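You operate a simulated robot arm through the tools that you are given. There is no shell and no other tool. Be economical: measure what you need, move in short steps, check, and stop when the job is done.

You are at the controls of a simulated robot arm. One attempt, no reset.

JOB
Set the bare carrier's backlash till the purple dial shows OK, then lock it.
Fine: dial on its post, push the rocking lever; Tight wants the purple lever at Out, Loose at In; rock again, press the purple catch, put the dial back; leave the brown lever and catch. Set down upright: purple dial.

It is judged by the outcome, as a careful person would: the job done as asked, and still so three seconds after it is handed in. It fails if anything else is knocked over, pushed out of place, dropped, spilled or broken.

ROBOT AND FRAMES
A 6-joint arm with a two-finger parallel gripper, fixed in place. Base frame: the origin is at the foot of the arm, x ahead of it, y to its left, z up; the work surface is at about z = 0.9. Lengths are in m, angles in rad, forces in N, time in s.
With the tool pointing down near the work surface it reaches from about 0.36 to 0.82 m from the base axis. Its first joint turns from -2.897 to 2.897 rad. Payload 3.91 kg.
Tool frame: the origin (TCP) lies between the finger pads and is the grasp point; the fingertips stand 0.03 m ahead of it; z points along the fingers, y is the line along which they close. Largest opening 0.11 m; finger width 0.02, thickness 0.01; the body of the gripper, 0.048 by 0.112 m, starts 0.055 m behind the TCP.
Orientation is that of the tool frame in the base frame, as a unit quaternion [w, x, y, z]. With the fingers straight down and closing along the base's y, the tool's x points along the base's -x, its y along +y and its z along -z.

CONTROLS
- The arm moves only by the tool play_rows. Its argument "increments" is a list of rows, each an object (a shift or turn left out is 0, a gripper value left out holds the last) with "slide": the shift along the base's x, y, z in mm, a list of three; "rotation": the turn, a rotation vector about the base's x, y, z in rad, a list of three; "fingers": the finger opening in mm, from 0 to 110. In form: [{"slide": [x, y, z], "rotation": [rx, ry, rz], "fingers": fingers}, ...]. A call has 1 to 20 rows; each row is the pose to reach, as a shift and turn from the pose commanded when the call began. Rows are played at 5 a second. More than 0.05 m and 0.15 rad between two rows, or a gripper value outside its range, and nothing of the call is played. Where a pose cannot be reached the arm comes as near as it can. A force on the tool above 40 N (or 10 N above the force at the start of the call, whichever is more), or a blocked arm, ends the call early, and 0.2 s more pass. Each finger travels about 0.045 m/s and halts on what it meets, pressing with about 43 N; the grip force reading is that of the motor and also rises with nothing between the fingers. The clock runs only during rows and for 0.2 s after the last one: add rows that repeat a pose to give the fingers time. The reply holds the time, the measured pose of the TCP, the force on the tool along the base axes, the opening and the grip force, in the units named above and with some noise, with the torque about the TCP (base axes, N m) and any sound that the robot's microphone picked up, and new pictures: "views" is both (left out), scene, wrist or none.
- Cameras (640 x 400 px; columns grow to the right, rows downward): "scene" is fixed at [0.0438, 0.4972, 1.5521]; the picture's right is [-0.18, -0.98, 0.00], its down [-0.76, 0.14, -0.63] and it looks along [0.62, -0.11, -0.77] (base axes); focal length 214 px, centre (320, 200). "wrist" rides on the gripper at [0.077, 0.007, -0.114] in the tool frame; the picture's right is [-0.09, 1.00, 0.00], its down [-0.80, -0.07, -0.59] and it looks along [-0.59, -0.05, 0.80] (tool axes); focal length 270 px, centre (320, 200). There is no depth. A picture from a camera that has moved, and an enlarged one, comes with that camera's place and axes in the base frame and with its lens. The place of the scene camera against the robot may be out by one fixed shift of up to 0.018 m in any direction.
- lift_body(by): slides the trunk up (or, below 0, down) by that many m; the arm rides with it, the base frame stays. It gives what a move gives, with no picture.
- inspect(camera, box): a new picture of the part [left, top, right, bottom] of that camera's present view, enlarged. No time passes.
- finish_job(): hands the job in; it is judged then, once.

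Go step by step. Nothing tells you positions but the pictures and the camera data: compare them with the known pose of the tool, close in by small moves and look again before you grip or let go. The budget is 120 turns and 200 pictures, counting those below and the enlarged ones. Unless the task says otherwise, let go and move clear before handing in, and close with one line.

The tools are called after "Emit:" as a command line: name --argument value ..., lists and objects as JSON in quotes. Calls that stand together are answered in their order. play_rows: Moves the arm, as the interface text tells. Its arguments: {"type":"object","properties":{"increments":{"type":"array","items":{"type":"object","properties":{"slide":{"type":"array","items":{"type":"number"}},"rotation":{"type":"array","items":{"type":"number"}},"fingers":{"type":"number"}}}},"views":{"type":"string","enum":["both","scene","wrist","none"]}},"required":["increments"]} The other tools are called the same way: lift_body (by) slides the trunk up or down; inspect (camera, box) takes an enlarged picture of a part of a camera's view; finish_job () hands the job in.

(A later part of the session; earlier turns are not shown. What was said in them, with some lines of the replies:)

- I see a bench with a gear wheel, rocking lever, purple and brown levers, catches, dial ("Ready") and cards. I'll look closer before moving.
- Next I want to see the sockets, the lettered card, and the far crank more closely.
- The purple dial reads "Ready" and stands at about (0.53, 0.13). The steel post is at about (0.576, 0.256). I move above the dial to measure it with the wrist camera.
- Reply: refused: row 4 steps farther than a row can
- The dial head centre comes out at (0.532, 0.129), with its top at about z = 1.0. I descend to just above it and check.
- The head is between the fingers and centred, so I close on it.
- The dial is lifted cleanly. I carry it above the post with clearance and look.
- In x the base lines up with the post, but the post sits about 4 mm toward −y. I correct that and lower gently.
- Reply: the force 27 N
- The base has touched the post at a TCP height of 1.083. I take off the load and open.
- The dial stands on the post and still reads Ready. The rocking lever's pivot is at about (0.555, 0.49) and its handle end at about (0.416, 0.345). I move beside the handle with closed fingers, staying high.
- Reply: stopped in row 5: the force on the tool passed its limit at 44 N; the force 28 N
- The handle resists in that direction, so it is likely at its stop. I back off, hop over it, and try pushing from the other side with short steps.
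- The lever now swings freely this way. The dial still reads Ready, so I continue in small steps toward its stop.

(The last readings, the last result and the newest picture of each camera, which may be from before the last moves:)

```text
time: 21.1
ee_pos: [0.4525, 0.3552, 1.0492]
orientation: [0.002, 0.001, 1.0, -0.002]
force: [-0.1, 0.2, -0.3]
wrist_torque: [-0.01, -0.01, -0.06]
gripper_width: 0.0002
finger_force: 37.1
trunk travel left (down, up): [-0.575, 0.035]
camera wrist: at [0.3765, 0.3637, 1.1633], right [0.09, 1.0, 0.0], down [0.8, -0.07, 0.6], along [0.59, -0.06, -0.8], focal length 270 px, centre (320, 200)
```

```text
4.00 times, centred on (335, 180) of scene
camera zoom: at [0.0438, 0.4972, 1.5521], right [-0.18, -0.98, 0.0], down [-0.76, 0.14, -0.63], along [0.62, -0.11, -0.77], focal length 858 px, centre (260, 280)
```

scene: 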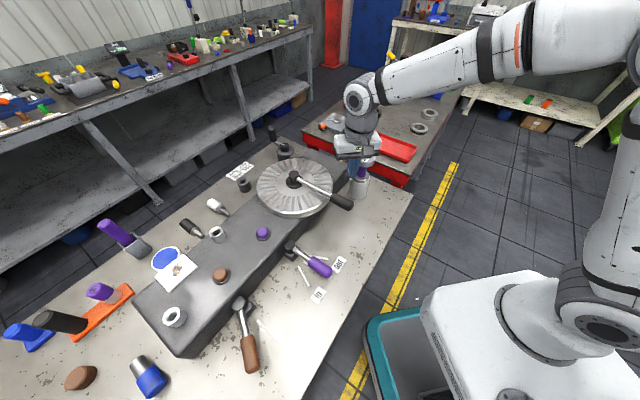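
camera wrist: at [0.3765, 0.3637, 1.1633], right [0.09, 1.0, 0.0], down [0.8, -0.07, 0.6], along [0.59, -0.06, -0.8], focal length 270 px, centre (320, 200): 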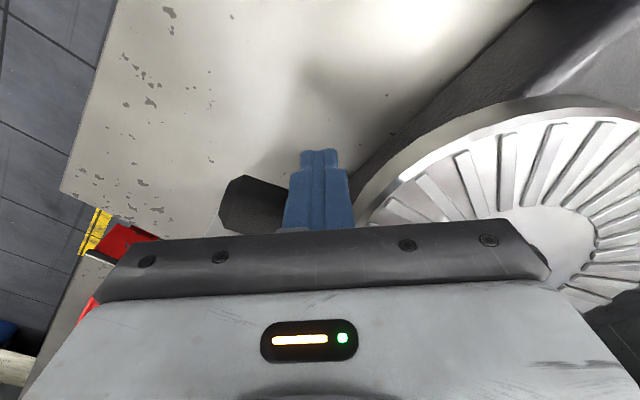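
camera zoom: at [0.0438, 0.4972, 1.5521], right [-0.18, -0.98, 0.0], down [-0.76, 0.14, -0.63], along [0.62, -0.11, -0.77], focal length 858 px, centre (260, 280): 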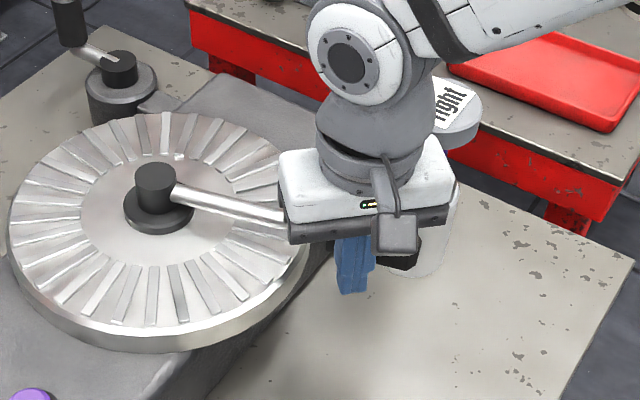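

The dial now ends in "…ight", which is Tight. I back off, rise, and confirm.

Emit:
play_rows --increments '[{"slide": [-10, 9, 0]}, {"slide": [-15, 14, 0]}, {"slide": [-15, 14, 45]}, {"slide": [-15, 14, 90]}, {"slide": [-50, 45, 100]}, {"slide": [-50, 45, 100]}]'

Emit:
inspect --camera "scene" --box '[270, 130, 400, 230]'

Emit:
inspect --camera "scene" --box '[260, 220, 360, 310]'

```text
time: 22.5
ee_pos: [0.4044, 0.3991, 1.1495]
orientation: [0.001, 0.002, 1.0, 0.0]
force: [0.4, -0.1, -0.9]
wrist_torque: [0.02, -0.01, -0.04]
gripper_width: 0.0
finger_force: 37.3
trunk travel left (down, up): [-0.575, 0.035]
camera wrist: at [0.3266, 0.4069, 1.2642], right [0.09, 1.0, 0.0], down [0.8, -0.07, 0.6], along [0.59, -0.06, -0.8], focal length 270 px, centre (320, 200)
```

scene: 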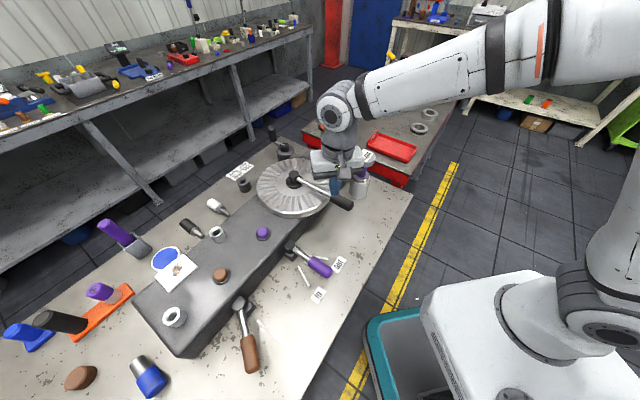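
wrist: 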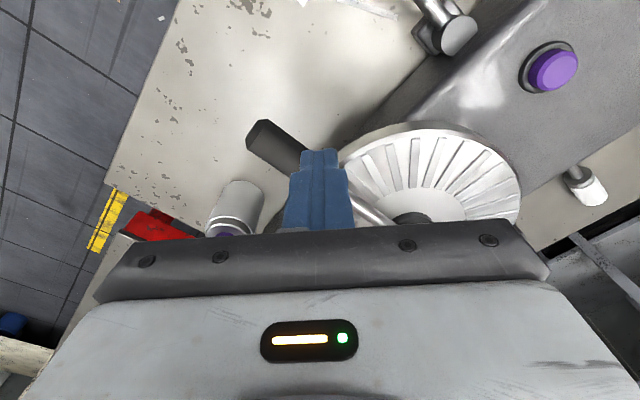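

```text
4.00 times, centred on (335, 180) of scene
camera zoom: at [0.0438, 0.4972, 1.5521], right [-0.18, -0.98, 0.0], down [-0.76, 0.14, -0.63], along [0.62, -0.11, -0.77], focal length 858 px, centre (260, 280)
```

zoom: 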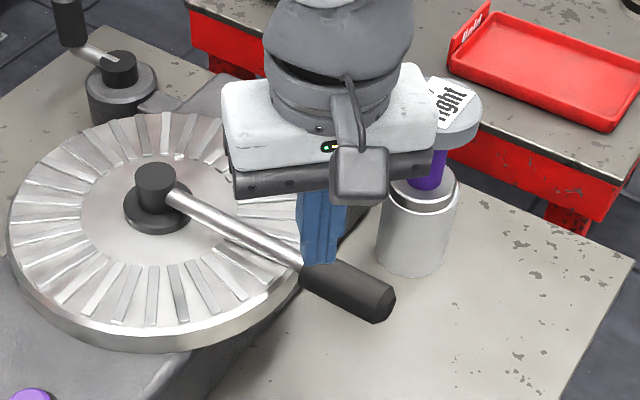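

```text
4.44 times, centred on (310, 265) of scene
camera zoom: at [0.0438, 0.4972, 1.5521], right [-0.18, -0.98, 0.0], down [-0.76, 0.14, -0.63], along [0.62, -0.11, -0.77], focal length 953 px, centre (364, -89)
```

zoom: 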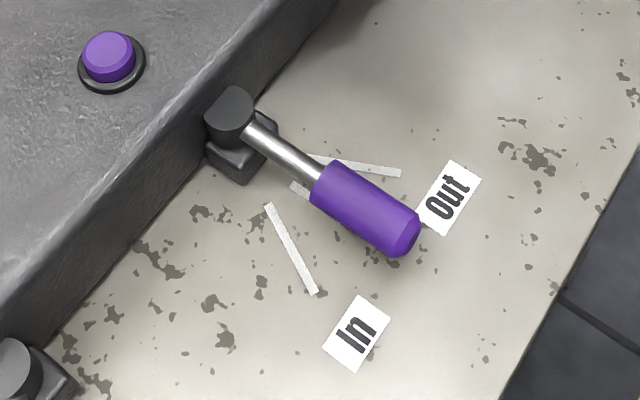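

The dial reads Tight and the lever has sprung back. The purple lever pivots near (0.37, 0.545) and sits at mid. Out is a swing of about 24° toward −y. I move behind it, staying high.

Emit:
play_rows --increments '[{"slide": [-35, 25, 0]}, {"slide": [-70, 50, 0]}, {"slide": [-105, 75, 0]}, {"slide": [-140, 100, 0]}, {"slide": [-152, 102, -30]}, {"slide": [-152, 102, -50]}, {"slide": [-152, 102, -50]}]'

Emit:
inspect --camera "scene" --box '[330, 140, 400, 200]'

```text
time: 24.1
ee_pos: [0.249, 0.502, 1.1002]
orientation: [0.002, 0.002, 1.0, -0.002]
force: [0.6, 0.3, 0.2]
wrist_torque: [0.0, 0.0, -0.01]
gripper_width: 0.0
finger_force: 37.8
trunk travel left (down, up): [-0.575, 0.035]
camera wrist: at [0.1726, 0.5098, 1.2128], right [0.09, 1.0, 0.0], down [0.8, -0.07, 0.6], along [0.59, -0.06, -0.8], focal length 270 px, centre (320, 200)
```

scene: 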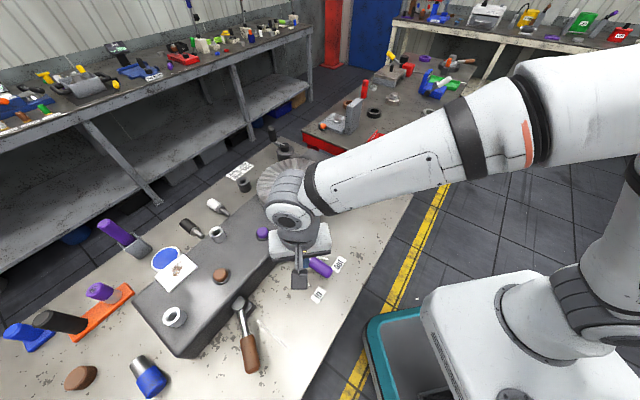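
wrist: 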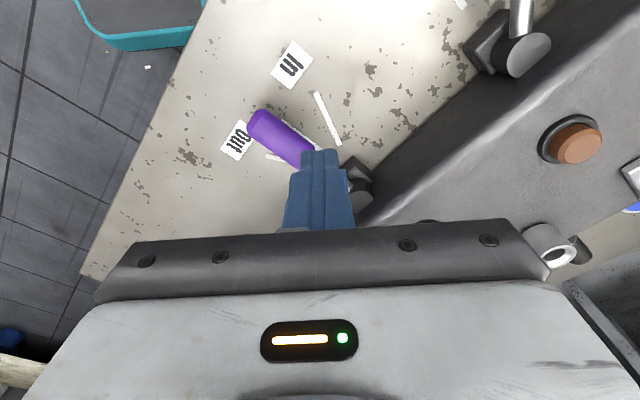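

```text
6.67 times, centred on (365, 170) of scene
camera zoom: at [0.0438, 0.4972, 1.5521], right [-0.18, -0.98, 0.0], down [-0.76, 0.14, -0.63], along [0.62, -0.11, -0.77], focal length 1430 px, centre (20, 400)
```

zoom: 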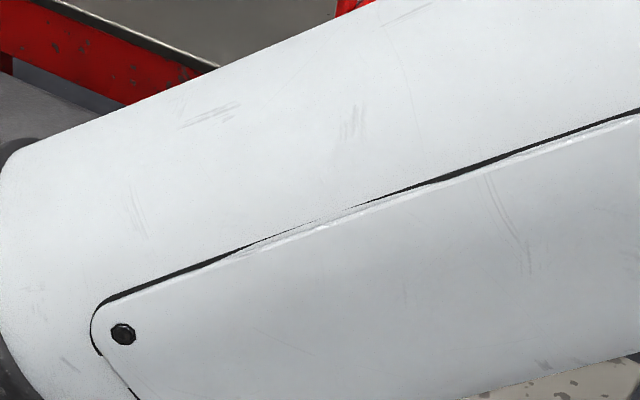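

Emit:
play_rows --increments '[{"slide": [0, 0, -45]}, {"slide": [0, 0, -90]}, {"slide": [0, 0, -135]}, {"slide": [0, 0, -143]}, {"slide": [0, 0, -143]}]' --views "wrist"

Emit:
inspect --camera "scene" --box '[250, 210, 360, 310]'

```text
time: 25.3
ee_pos: [0.2513, 0.5015, 0.9527]
orientation: [0.001, 0.002, 1.0, -0.002]
force: [-0.2, -0.9, 0.2]
wrist_torque: [0.02, 0.0, 0.02]
gripper_width: 0.0
finger_force: 37.4
trunk travel left (down, up): [-0.575, 0.035]
camera wrist: at [0.1741, 0.5096, 1.0678], right [0.09, 1.0, 0.0], down [0.8, -0.07, 0.6], along [0.59, -0.06, -0.8], focal length 270 px, centre (320, 200)
```

wrist: 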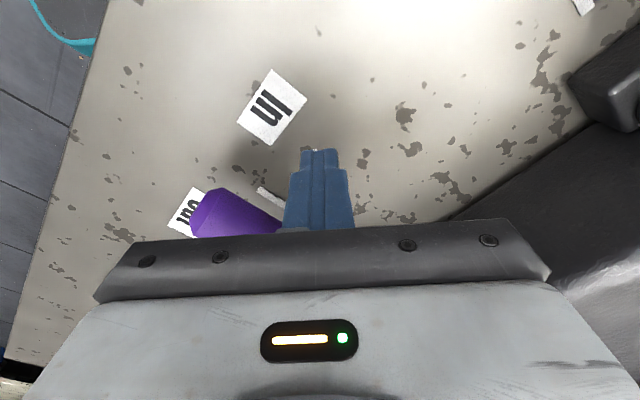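

```text
4.00 times, centred on (305, 260) of scene
camera zoom: at [0.0438, 0.4972, 1.5521], right [-0.18, -0.98, 0.0], down [-0.76, 0.14, -0.63], along [0.62, -0.11, -0.77], focal length 858 px, centre (380, -40)
```

zoom: 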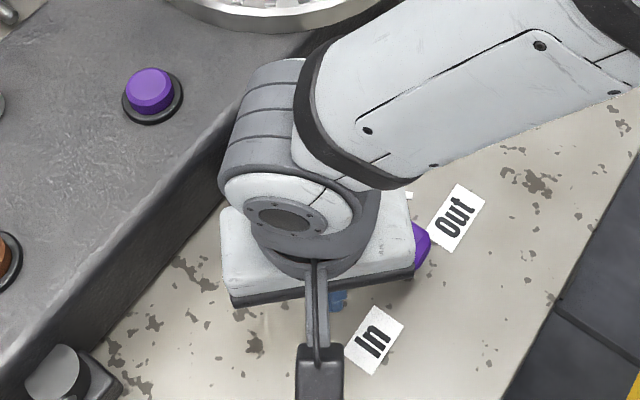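

Emit:
play_rows --increments '[{"slide": [9, -10, 0]}, {"slide": [17, -19, 0]}, {"slide": [22, -26, 0]}, {"slide": [27, -33, 0]}, {"slide": [32, -39, 0]}, {"slide": [38, -45, 0]}]' --views "wrist"

Emit:
inspect --camera "scene" --box '[250, 210, 360, 310]'

```text
time: 26.7
ee_pos: [0.2905, 0.4571, 0.9545]
orientation: [0.001, 0.001, 1.0, -0.001]
force: [0.2, 1.4, 2.2]
wrist_torque: [-0.06, -0.03, 0.02]
gripper_width: 0.0001
finger_force: 37.6
trunk travel left (down, up): [-0.575, 0.035]
camera wrist: at [0.2133, 0.464, 1.0694], right [0.09, 1.0, 0.0], down [0.8, -0.07, 0.6], along [0.59, -0.06, -0.8], focal length 270 px, centre (320, 200)
```

wrist: 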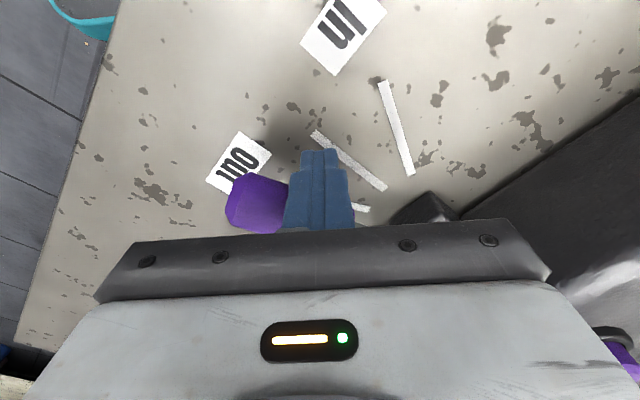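

```text
4.00 times, centred on (305, 260) of scene
camera zoom: at [0.0438, 0.4972, 1.5521], right [-0.18, -0.98, 0.0], down [-0.76, 0.14, -0.63], along [0.62, -0.11, -0.77], focal length 858 px, centre (380, -40)
```

zoom: 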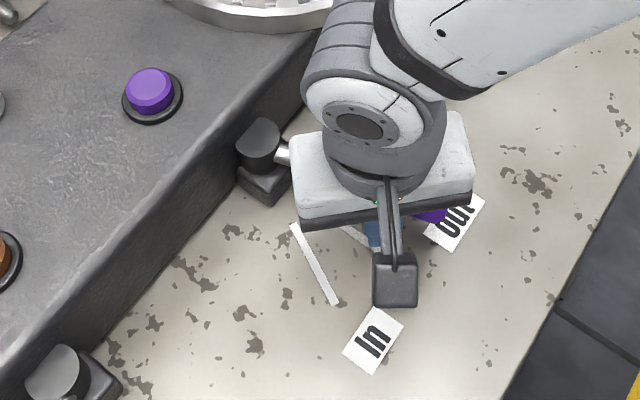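

Emit:
play_rows --increments '[{"slide": [4, -4, 0]}, {"slide": [8, -7, 0]}, {"slide": [12, -10, 0]}]' --views "wrist"

Emit:
inspect --camera "scene" --box '[250, 210, 360, 310]'

```text
time: 27.5
ee_pos: [0.3019, 0.4475, 0.9544]
orientation: [0.002, 0.001, 1.0, 0.0]
force: [0.5, 2.4, 3.3]
wrist_torque: [-0.06, -0.03, 0.04]
gripper_width: 0.0
finger_force: 37.1
trunk travel left (down, up): [-0.575, 0.035]
camera wrist: at [0.2255, 0.4543, 1.0691], right [0.09, 1.0, 0.0], down [0.8, -0.07, 0.6], along [0.59, -0.06, -0.8], focal length 270 px, centre (320, 200)
```

wrist: 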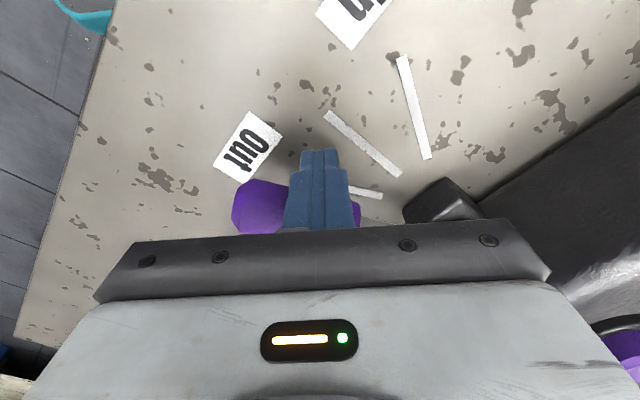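

```text
4.00 times, centred on (305, 260) of scene
camera zoom: at [0.0438, 0.4972, 1.5521], right [-0.18, -0.98, 0.0], down [-0.76, 0.14, -0.63], along [0.62, -0.11, -0.77], focal length 858 px, centre (380, -40)
```

zoom: 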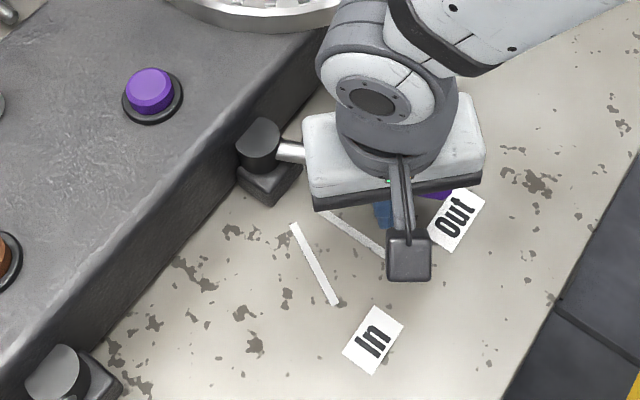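

Emit:
play_rows --increments '[{"slide": [-12, 10, 0]}, {"slide": [-20, 20, 0]}, {"slide": [-20, 20, 40]}, {"slide": [-20, 20, 85]}, {"slide": [-50, 50, 110]}, {"slide": [-70, 75, 130]}, {"slide": [-70, 75, 130]}]'

Emit:
inspect --camera "scene" --box '[250, 210, 360, 310]'

Emit:
inspect --camera "wrist" --box '[200, 50, 420, 220]'

```text
time: 29.1
ee_pos: [0.2266, 0.5221, 1.0849]
orientation: [0.002, 0.001, 1.0, -0.002]
force: [0.2, -1.0, 0.2]
wrist_torque: [-0.02, 0.0, 0.03]
gripper_width: 0.0
finger_force: 38.0
trunk travel left (down, up): [-0.575, 0.035]
camera wrist: at [0.15, 0.5303, 1.1993], right [0.09, 1.0, 0.0], down [0.8, -0.07, 0.6], along [0.59, -0.06, -0.8], focal length 270 px, centre (320, 200)
```

scene: 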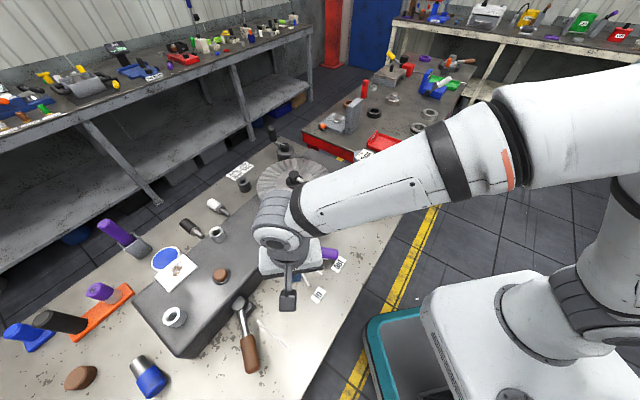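
wrist: 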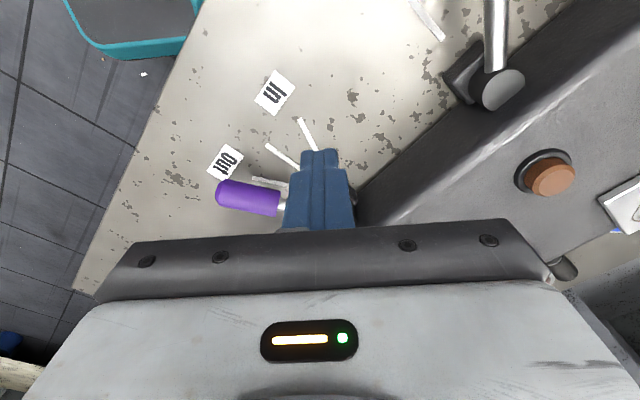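

```text
4.00 times, centred on (305, 260) of scene
camera zoom: at [0.0438, 0.4972, 1.5521], right [-0.18, -0.98, 0.0], down [-0.76, 0.14, -0.63], along [0.62, -0.11, -0.77], focal length 858 px, centre (380, -40)
```

zoom: 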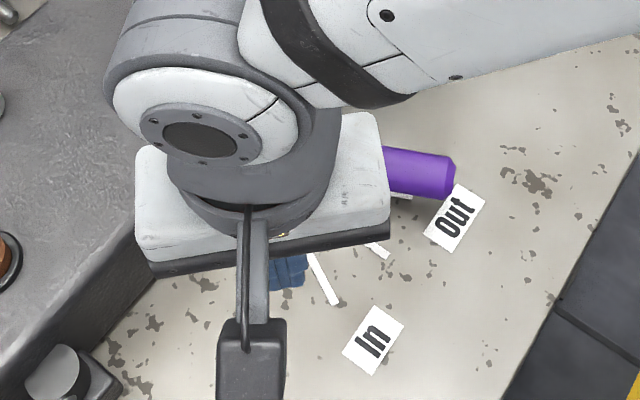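

```text
2.35 times, centred on (310, 135) of wrist
camera zoom: at [0.15, 0.5303, 1.1993], right [0.09, 1.0, 0.0], down [0.8, -0.07, 0.6], along [0.59, -0.06, -0.8], focal length 636 px, centre (344, 353)
```

zoom: 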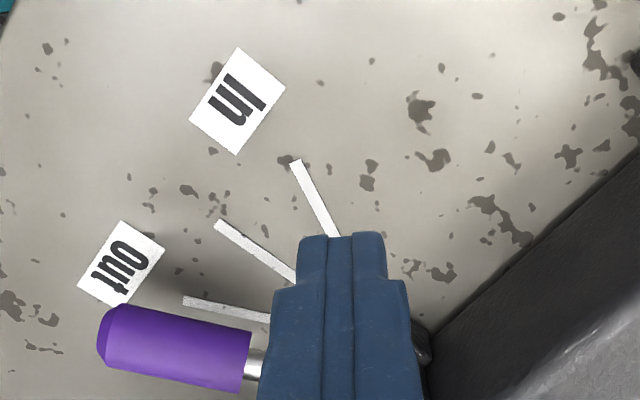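

The purple lever now lines up with the Out mark. I return to the rocking lever for the second push.

Emit:
play_rows --increments '[{"slide": [0, 0, 40]}, {"slide": [35, -23, 40]}, {"slide": [70, -46, 40]}, {"slide": [105, -70, 40]}, {"slide": [140, -94, 40]}, {"slide": [168, -113, 40]}, {"slide": [168, -113, 40]}]'

Emit:
inspect --camera "scene" --box '[260, 130, 400, 310]'

```text
time: 30.7
ee_pos: [0.399, 0.4076, 1.1252]
orientation: [0.002, 0.001, 1.0, -0.001]
force: [-0.6, 0.4, -0.3]
wrist_torque: [-0.01, 0.02, -0.01]
gripper_width: 0.0
finger_force: 38.0
trunk travel left (down, up): [-0.575, 0.035]
camera wrist: at [0.3238, 0.4149, 1.2393], right [0.09, 1.0, 0.0], down [0.8, -0.07, 0.6], along [0.59, -0.06, -0.8], focal length 270 px, centre (320, 200)
```

scene: 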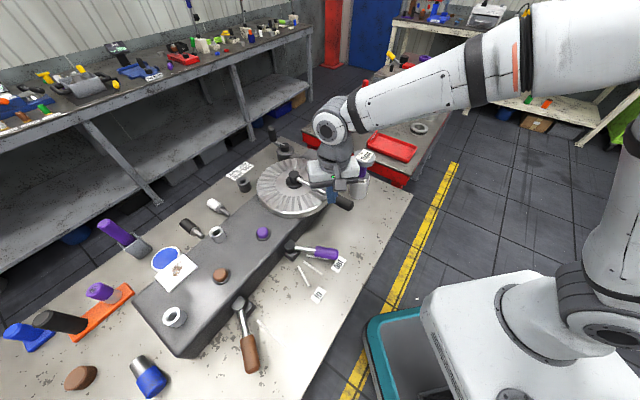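
wrist: 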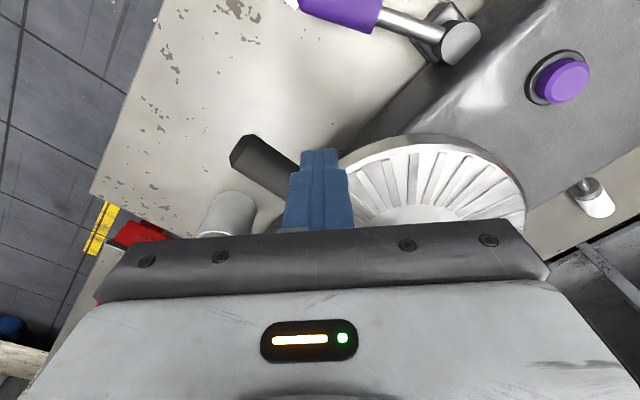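

```text
2.22 times, centred on (330, 220) of scene
camera zoom: at [0.0438, 0.4972, 1.5521], right [-0.18, -0.98, 0.0], down [-0.76, 0.14, -0.63], along [0.62, -0.11, -0.77], focal length 477 px, centre (298, 156)
```

zoom: 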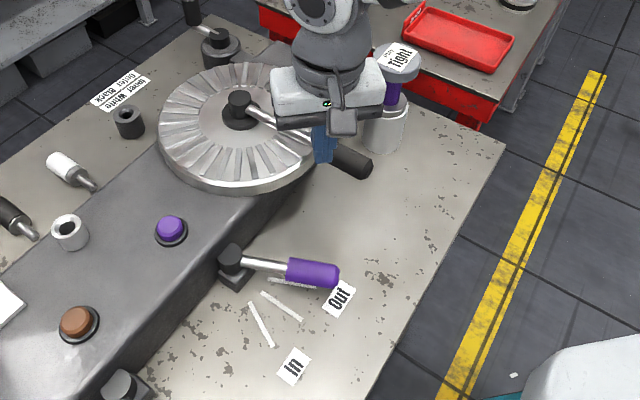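

Emit:
play_rows --increments '[{"slide": [-5, 3, -40]}, {"slide": [-5, 3, -76]}, {"slide": [-5, 3, -76]}, {"slide": [5, -7, -76]}, {"slide": [15, -16, -76]}, {"slide": [23, -24, -76]}, {"slide": [30, -31, -76]}, {"slide": [36, -37, -76]}, {"slide": [42, -43, -76]}, {"slide": [48, -48, -76]}, {"slide": [53, -52, -76]}]' --views "wrist"

Emit:
inspect --camera "scene" --box '[270, 130, 400, 230]'

```text
time: 33.1
ee_pos: [0.4526, 0.3565, 1.0495]
orientation: [0.002, 0.001, 1.0, -0.003]
force: [-1.3, 1.0, 1.2]
wrist_torque: [0.02, 0.02, -0.01]
gripper_width: 0.0
finger_force: 37.9
trunk travel left (down, up): [-0.575, 0.035]
camera wrist: at [0.3761, 0.3642, 1.1638], right [0.09, 1.0, 0.0], down [0.8, -0.07, 0.6], along [0.59, -0.06, -0.8], focal length 270 px, centre (320, 200)
```

wrist: 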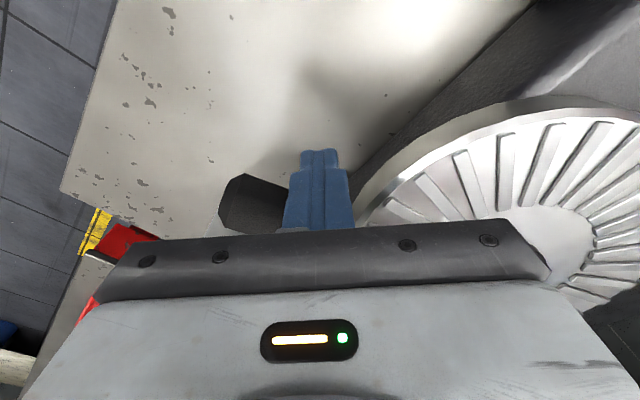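

```text
4.00 times, centred on (335, 180) of scene
camera zoom: at [0.0438, 0.4972, 1.5521], right [-0.18, -0.98, 0.0], down [-0.76, 0.14, -0.63], along [0.62, -0.11, -0.77], focal length 858 px, centre (260, 280)
```

zoom: 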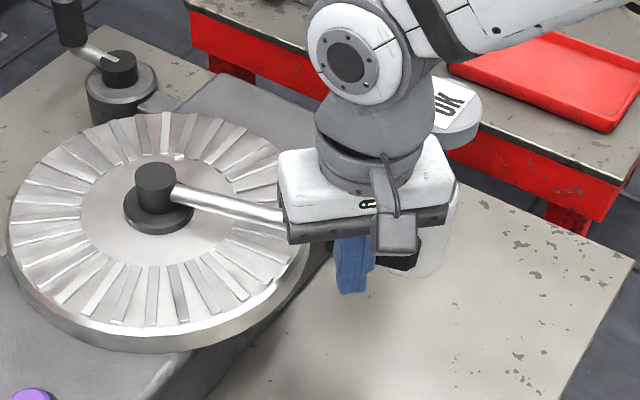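

The dial now shows OK. I back off and go to the purple catch at about (0.399, 0.615).

Emit:
play_rows --increments '[{"slide": [-10, 9, 0]}, {"slide": [-20, 18, 0]}, {"slide": [-20, 18, 45]}, {"slide": [-20, 18, 85]}, {"slide": [-27, 60, 85]}, {"slide": [-34, 105, 85]}, {"slide": [-41, 150, 85]}, {"slide": [-48, 195, 85]}, {"slide": [-54, 240, 85]}, {"slide": [-54, 258, 85]}, {"slide": [-54, 258, 85]}]'

Emit:
inspect --camera "scene" --box '[220, 140, 400, 310]'

Emit:
inspect --camera "wrist" --box '[240, 60, 420, 220]'

```text
time: 35.5
ee_pos: [0.3993, 0.6169, 1.1316]
orientation: [0.002, 0.001, 1.0, -0.001]
force: [0.0, -1.1, 0.2]
wrist_torque: [0.01, -0.02, -0.03]
gripper_width: 0.0001
finger_force: 37.5
trunk travel left (down, up): [-0.575, 0.035]
camera wrist: at [0.3224, 0.6249, 1.2473], right [0.09, 1.0, 0.0], down [0.8, -0.07, 0.6], along [0.59, -0.06, -0.8], focal length 270 px, centre (320, 200)
```

scene: 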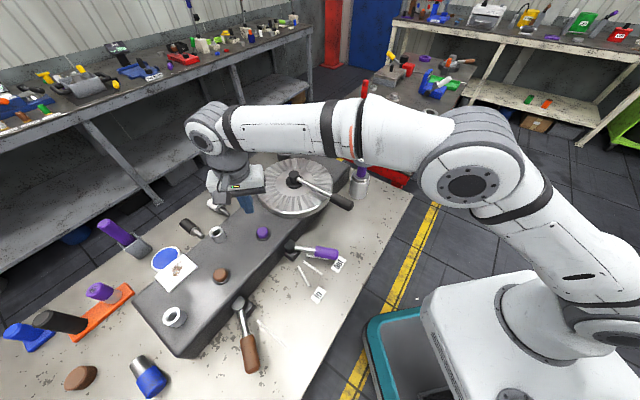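
wrist: 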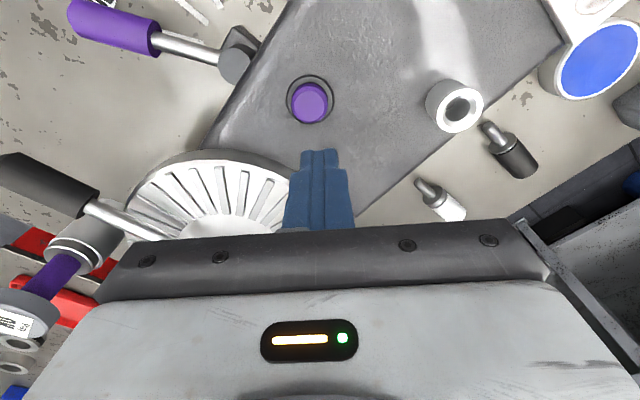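

```text
2.35 times, centred on (310, 225) of scene
camera zoom: at [0.0438, 0.4972, 1.5521], right [-0.18, -0.98, 0.0], down [-0.76, 0.14, -0.63], along [0.62, -0.11, -0.77], focal length 505 px, centre (344, 141)
```

zoom: 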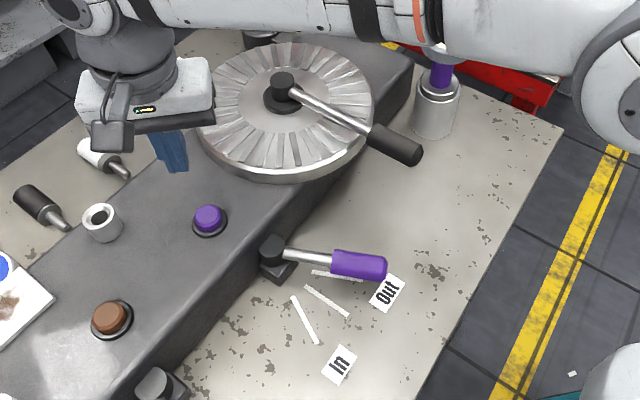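

```text
2.50 times, centred on (330, 140) of wrist
camera zoom: at [0.3224, 0.6249, 1.2473], right [0.09, 1.0, 0.0], down [0.8, -0.07, 0.6], along [0.59, -0.06, -0.8], focal length 676 px, centre (295, 350)
```

zoom: 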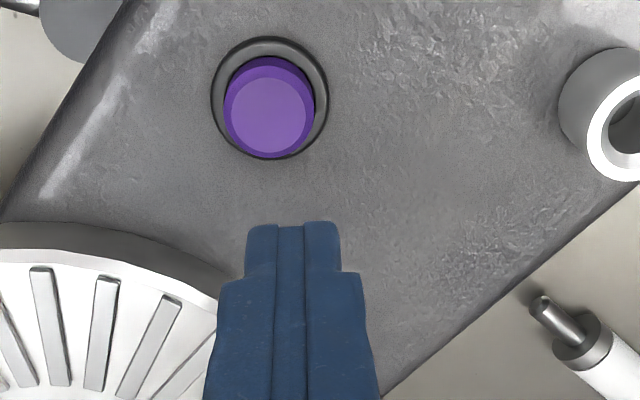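

Emit:
play_rows --increments '[{"slide": [0, -10, -30]}, {"slide": [0, -10, -65]}, {"slide": [0, -10, -75]}, {"slide": [0, -10, -75]}]' --views "wrist"

Emit:
inspect --camera "scene" --box '[220, 180, 320, 270]'

Emit:
inspect --camera "wrist" --box '[240, 60, 420, 220]'

```text
time: 36.5
ee_pos: [0.3967, 0.6053, 1.058]
orientation: [0.002, 0.002, 1.0, 0.0]
force: [-0.3, -0.2, 0.2]
wrist_torque: [0.01, -0.01, -0.03]
gripper_width: 0.0
finger_force: 37.9
trunk travel left (down, up): [-0.575, 0.035]
camera wrist: at [0.3198, 0.6122, 1.1716], right [0.09, 1.0, 0.0], down [0.8, -0.07, 0.6], along [0.59, -0.06, -0.8], focal length 270 px, centre (320, 200)
```

wrist: 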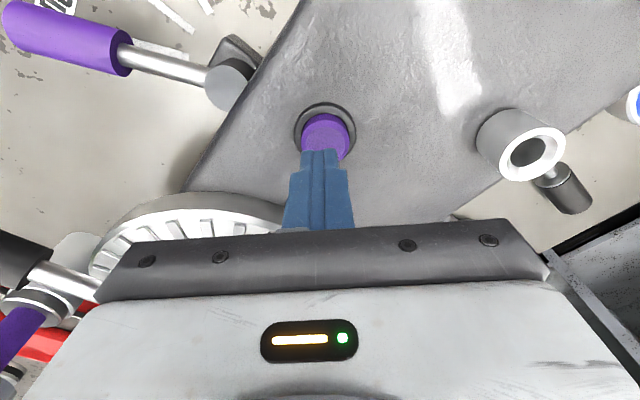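

```text
4.44 times, centred on (270, 225) of scene
camera zoom: at [0.0438, 0.4972, 1.5521], right [-0.18, -0.98, 0.0], down [-0.76, 0.14, -0.63], along [0.62, -0.11, -0.77], focal length 953 px, centre (542, 89)
```

zoom: 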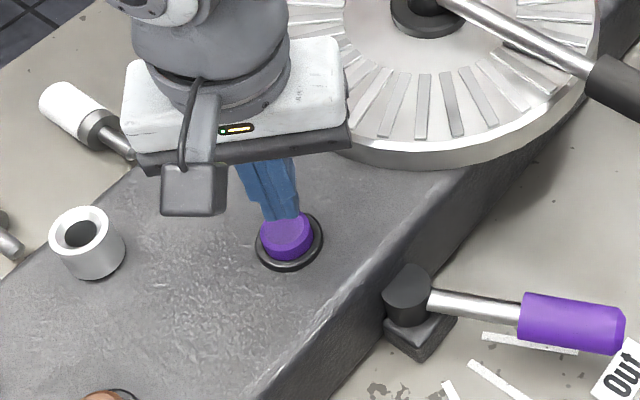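

```text
2.50 times, centred on (330, 140) of wrist
camera zoom: at [0.3198, 0.6122, 1.1716], right [0.09, 1.0, 0.0], down [0.8, -0.07, 0.6], along [0.59, -0.06, -0.8], focal length 676 px, centre (295, 350)
```

zoom: 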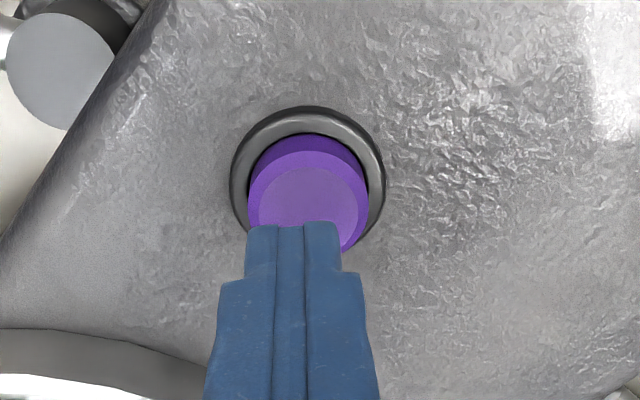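

Emit:
play_rows --increments '[{"slide": [1, 1, -5]}, {"slide": [1, 1, -10]}, {"slide": [1, 1, -14]}, {"slide": [1, 1, -18]}, {"slide": [1, 1, -22]}, {"slide": [1, 1, -26]}]' --views "wrist"

Emit:
inspect --camera "scene" --box '[220, 180, 320, 270]'

```text
time: 37.9
ee_pos: [0.3988, 0.6063, 1.0333]
orientation: [0.002, 0.002, 1.0, -0.001]
force: [3.3, 0.8, 5.2]
wrist_torque: [0.05, -0.01, 0.04]
gripper_width: 0.0001
finger_force: 38.0
trunk travel left (down, up): [-0.575, 0.035]
heard: click
camera wrist: at [0.3227, 0.6135, 1.1479], right [0.09, 1.0, 0.0], down [0.8, -0.07, 0.6], along [0.6, -0.05, -0.8], focal length 270 px, centre (320, 200)
```

wrist: 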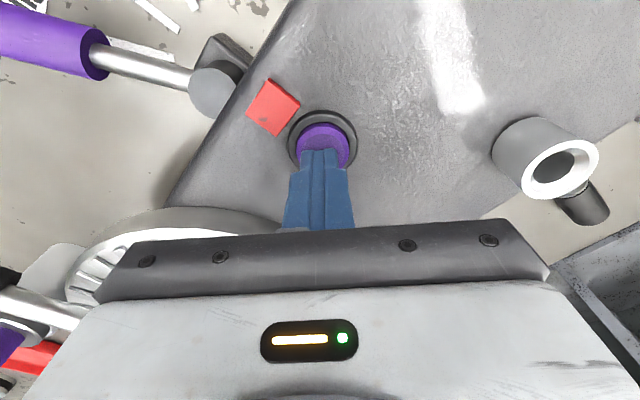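

```text
4.44 times, centred on (270, 225) of scene
camera zoom: at [0.0438, 0.4972, 1.5521], right [-0.18, -0.98, 0.0], down [-0.76, 0.14, -0.63], along [0.62, -0.11, -0.77], focal length 953 px, centre (542, 89)
```

zoom: 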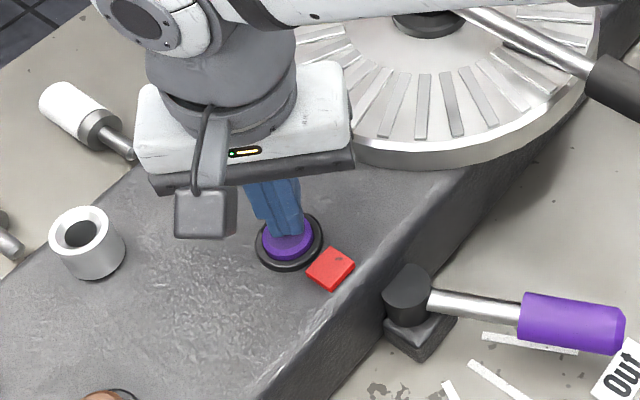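

There was a click and a red flag came up, so the catch is locked. I rise straight up and check the dial.

Emit:
play_rows --increments '[{"slide": [0, 0, 40]}, {"slide": [0, 0, 85]}, {"slide": [0, 0, 130]}, {"slide": [20, -40, 140]}, {"slide": [40, -80, 140]}, {"slide": [60, -120, 140]}, {"slide": [80, -160, 140]}, {"slide": [100, -200, 140]}, {"slide": [120, -240, 140]}, {"slide": [140, -280, 140], "fingers": 110}, {"slide": [160, -315, 140]}, {"slide": [177, -350, 140]}, {"slide": [177, -350, 140]}]'

Emit:
inspect --camera "scene" --box '[220, 130, 400, 300]'

Emit:
inspect --camera "wrist" --box '[220, 20, 440, 200]'

```text
time: 40.7
ee_pos: [0.5712, 0.2564, 1.1717]
orientation: [0.001, 0.001, 1.0, -0.002]
force: [0.5, 0.6, 0.8]
wrist_torque: [0.02, -0.02, 0.04]
gripper_width: 0.0864
finger_force: 0.0
trunk travel left (down, up): [-0.575, 0.035]
camera wrist: at [0.4945, 0.2638, 1.2861], right [0.09, 1.0, 0.0], down [0.8, -0.07, 0.6], along [0.59, -0.06, -0.8], focal length 270 px, centre (320, 200)
```

scene: 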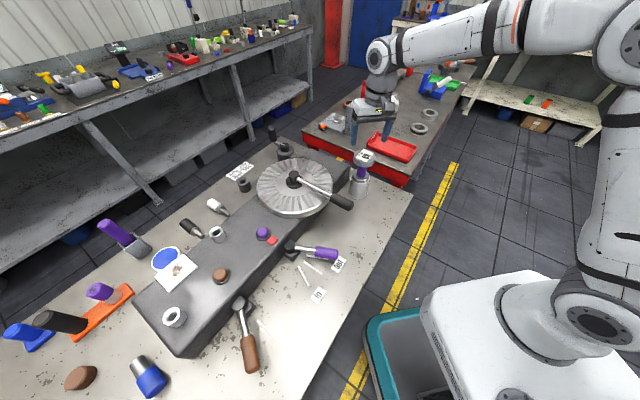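
wrist: 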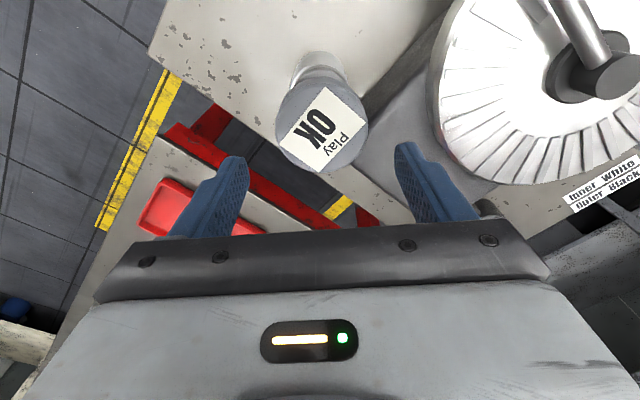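

```text
2.35 times, centred on (310, 215) of scene
camera zoom: at [0.0438, 0.4972, 1.5521], right [-0.18, -0.98, 0.0], down [-0.76, 0.14, -0.63], along [0.62, -0.11, -0.77], focal length 505 px, centre (344, 165)
```

zoom: 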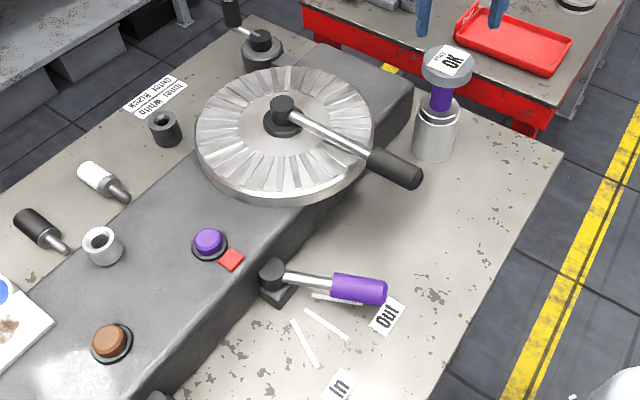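

```text
2.22 times, centred on (330, 110) of wrist
camera zoom: at [0.4945, 0.2638, 1.2861], right [0.09, 1.0, 0.0], down [0.8, -0.07, 0.6], along [0.59, -0.06, -0.8], focal length 601 px, centre (298, 400)
```

zoom: 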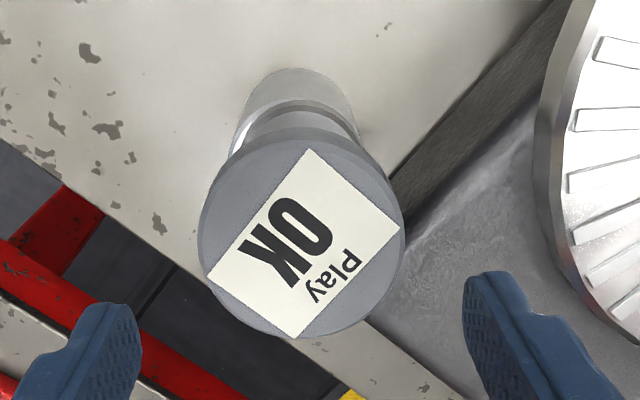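

The dial reads OK and the flag is out. I pick the dial up from the same pose I released it at.

Emit:
play_rows --increments '[{"slide": [5.5, -1, 0], "fingers": 100}, {"slide": [5.5, -1, -40]}, {"slide": [5.5, -1, -75]}, {"slide": [5.5, -1, -88]}, {"slide": [5.5, -1, -88]}]'

```text
time: 41.9
ee_pos: [0.5796, 0.2554, 1.0854]
orientation: [0.002, 0.0, 1.0, -0.001]
force: [-0.3, -0.5, -0.2]
wrist_torque: [0.0, -0.01, 0.02]
gripper_width: 0.1003
finger_force: 0.1
trunk travel left (down, up): [-0.575, 0.035]
camera wrist: at [0.5027, 0.2632, 1.1991], right [0.09, 1.0, 0.0], down [0.8, -0.07, 0.6], along [0.59, -0.06, -0.8], focal length 270 px, centre (320, 200)
```

scene: 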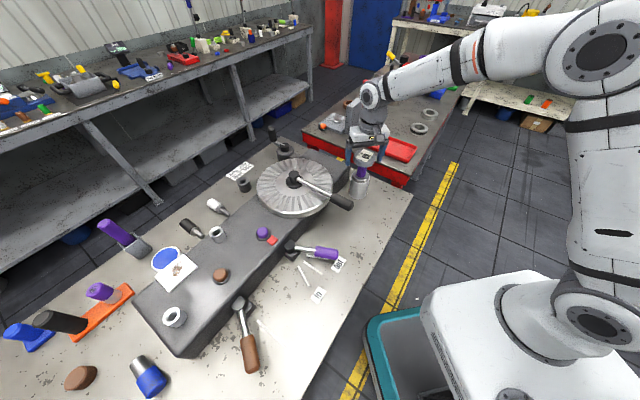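
wrist: 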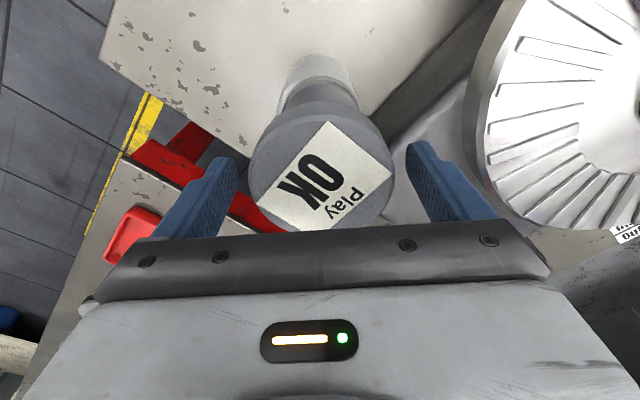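

Emit:
play_rows --increments '[{"slide": [-2.5, 0, -2]}, {"slide": [-2.5, 0, -2], "fingers": 60}, {"slide": [-2.5, 0, -2], "fingers": 60}, {"slide": [-2.5, 0, -2], "fingers": 60}, {"slide": [-2.5, 0, -2], "fingers": 60}, {"slide": [-2.5, 0, -2], "fingers": 60}]' --views "none"

Emit:
play_rows --increments '[{"slide": [0, 0, 10]}, {"slide": [0, 0, 40]}, {"slide": [-10, -33, 50]}, {"slide": [-20, -66, 50]}, {"slide": [-30, -99, 50]}, {"slide": [-40, -129, 50]}, {"slide": [-40, -129, 20]}, {"slide": [-40, -129, -20]}, {"slide": [-40, -129, -60]}, {"slide": [-40, -129, -60]}]'

Emit:
inspect --camera "scene" --box '[330, 130, 430, 210]'

```text
time: 43.3
ee_pos: [0.5778, 0.2571, 1.0842]
orientation: [0.002, 0.0, 1.0, -0.001]
force: [0.3, 2.4, 1.6]
wrist_torque: [0.11, -0.07, 0.01]
gripper_width: 0.0709
finger_force: 42.7
trunk travel left (down, up): [-0.575, 0.035]
```

```text
time: 45.5
ee_pos: [0.5384, 0.1276, 1.0256]
orientation: [0.001, 0.001, 1.0, -0.002]
force: [-0.6, -0.2, -2.3]
wrist_torque: [-0.01, 0.02, -0.02]
gripper_width: 0.0709
finger_force: 43.3
trunk travel left (down, up): [-0.575, 0.035]
camera wrist: at [0.4612, 0.1353, 1.1393], right [0.09, 1.0, 0.0], down [0.8, -0.07, 0.6], along [0.59, -0.06, -0.8], focal length 270 px, centre (320, 200)
```

scene: 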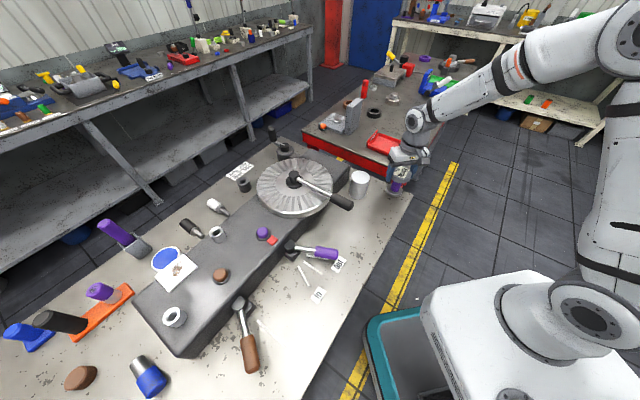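
wrist: 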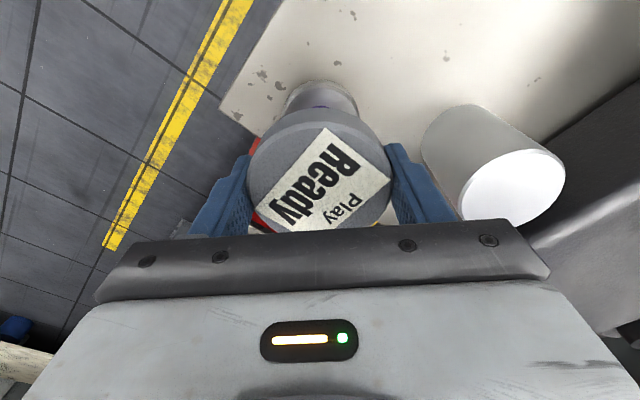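

```text
5.00 times, centred on (380, 170) of scene
camera zoom: at [0.0438, 0.4972, 1.5521], right [-0.18, -0.98, 0.0], down [-0.76, 0.14, -0.63], along [0.62, -0.11, -0.77], focal length 1072 px, centre (20, 350)
```

zoom: 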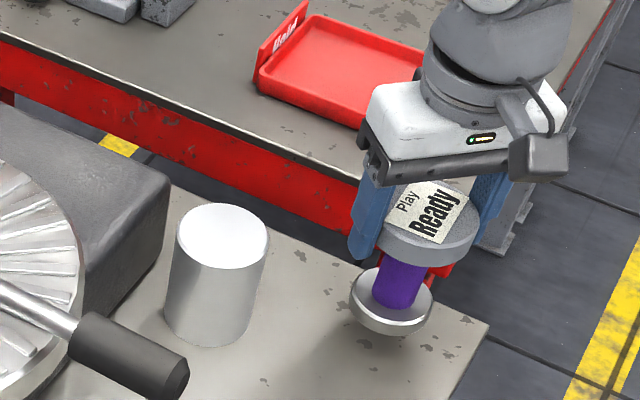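

The dial is back over its starting spot, and it reads Ready when off the post, as before. I lower it to contact.

Emit:
play_rows --increments '[{"slide": [0, -1, -15]}, {"slide": [0, -1, -27]}, {"slide": [0, -1, -30]}, {"slide": [0, -1, -32]}]' --views "none"

```text
time: 46.5
ee_pos: [0.5388, 0.1251, 0.9927]
orientation: [0.003, 0.001, 1.0, -0.001]
force: [-1.2, -0.9, 13.9]
wrist_torque: [-0.5, 0.34, -0.09]
gripper_width: 0.0711
finger_force: 43.1
trunk travel left (down, up): [-0.575, 0.035]
```

Contact is made. I ease the load, release, and rise.

Emit:
play_rows --increments '[{"slide": [0, 0, 1.5]}, {"slide": [0, 0, 1.5], "fingers": 85}, {"slide": [0, 0, 1.5], "fingers": 100}, {"slide": [0, 0, 1.5], "fingers": 100}, {"slide": [0, 0, 40]}, {"slide": [0, 0, 85]}, {"slide": [-20, 20, 130]}, {"slide": [-40, 40, 160]}, {"slide": [-40, 40, 160]}]'

Emit:
inspect --camera "scene" --box '[220, 130, 420, 310]'

Emit:
inspect --camera "scene" --box '[340, 160, 420, 210]'

```text
refused: row 7 steps farther than a row can; nothing moved
```

```text
2.22 times, centred on (320, 220) of scene
camera zoom: at [0.0438, 0.4972, 1.5521], right [-0.18, -0.98, 0.0], down [-0.76, 0.14, -0.63], along [0.62, -0.11, -0.77], focal length 477 px, centre (320, 156)
```

zoom: 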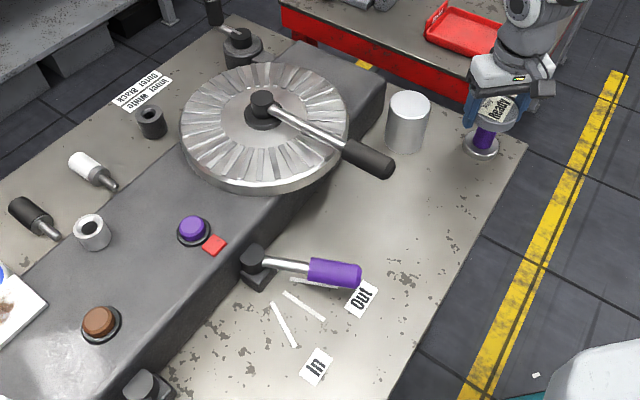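

```text
8.00 times, centred on (380, 185) of scene
camera zoom: at [0.0438, 0.4972, 1.5521], right [-0.18, -0.98, 0.0], down [-0.76, 0.14, -0.63], along [0.62, -0.11, -0.77], focal length 1716 px, centre (-160, 320)
```

zoom: 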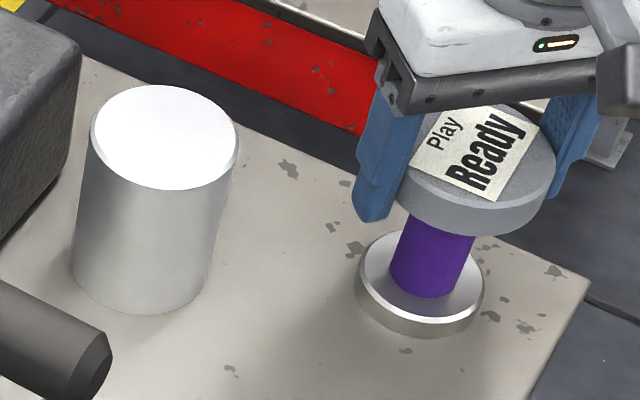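

The dial sits on the bench at its old place, upright. I replay the release with smaller steps.

Emit:
play_rows --increments '[{"slide": [0, 0, 1.5]}, {"slide": [0, 0, 1.5], "fingers": 85}, {"slide": [0, 0, 1.5], "fingers": 100}, {"slide": [0, 0, 1.5], "fingers": 100}, {"slide": [0, 0, 40]}, {"slide": [0, 0, 85]}, {"slide": [0, 0, 130]}, {"slide": [0, 0, 170]}, {"slide": [0, 0, 170]}]'

Emit:
inspect --camera "scene" --box '[340, 160, 420, 210]'

Emit:
inspect --camera "scene" --box '[220, 200, 360, 300]'

```text
time: 48.5
ee_pos: [0.5371, 0.126, 1.161]
orientation: [0.002, 0.002, 1.0, -0.002]
force: [1.0, -0.4, 0.4]
wrist_torque: [0.0, 0.01, -0.03]
gripper_width: 0.1001
finger_force: 0.1
trunk travel left (down, up): [-0.575, 0.035]
camera wrist: at [0.4599, 0.1338, 1.2763], right [0.09, 1.0, 0.0], down [0.8, -0.07, 0.6], along [0.59, -0.06, -0.8], focal length 270 px, centre (320, 200)
```

scene: 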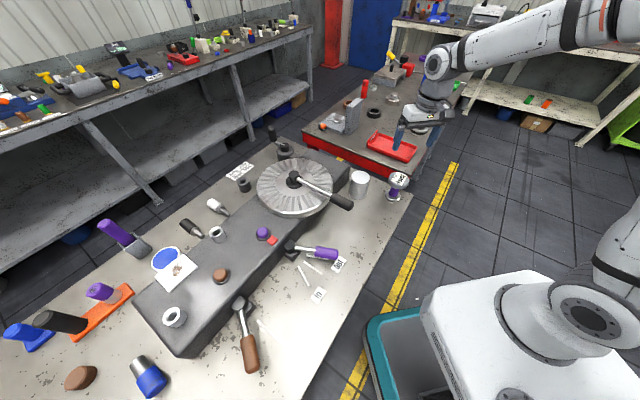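
wrist: 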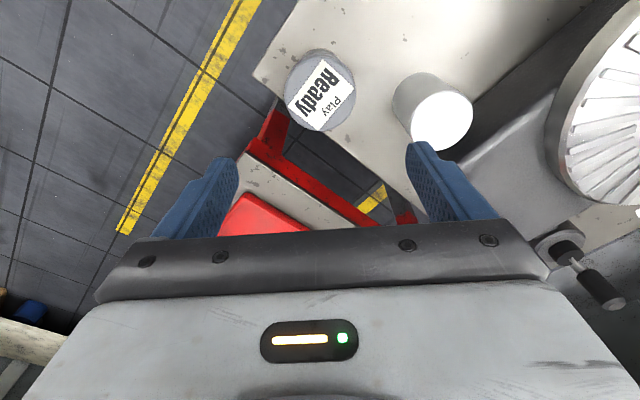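

```text
8.00 times, centred on (380, 185) of scene
camera zoom: at [0.0438, 0.4972, 1.5521], right [-0.18, -0.98, 0.0], down [-0.76, 0.14, -0.63], along [0.62, -0.11, -0.77], focal length 1716 px, centre (-160, 320)
```

zoom: 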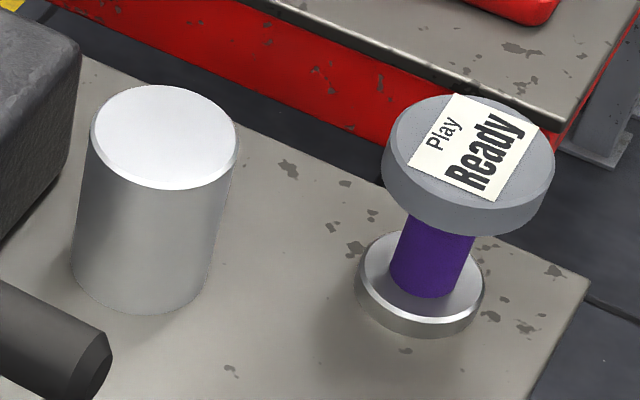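

```text
4.00 times, centred on (290, 250) of scene
camera zoom: at [0.0438, 0.4972, 1.5521], right [-0.18, -0.98, 0.0], down [-0.76, 0.14, -0.63], along [0.62, -0.11, -0.77], focal length 858 px, centre (440, 0)
```

zoom: 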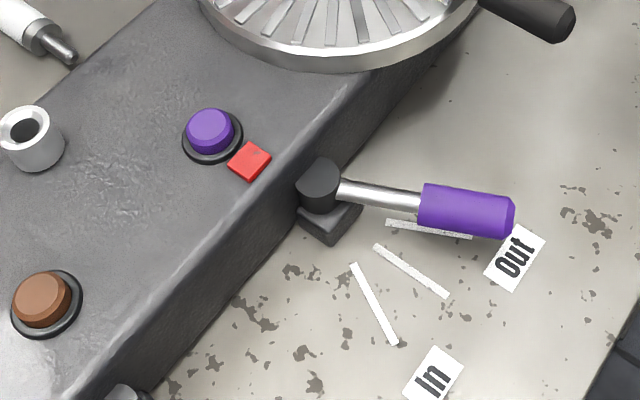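

The dial is back upright where it started, the purple lever is at Out, the catch is locked with its flag showing, and the gripper is clear. I hand it in.

Emit:
finish_job

```text
The job is handed in.
```

The backlash is set and locked: the dial read Tight, so I moved the purple lever to Out. It then read OK, I pressed the purple catch until it clicked, and I put the dial back upright; the brown lever and catch were left alone.
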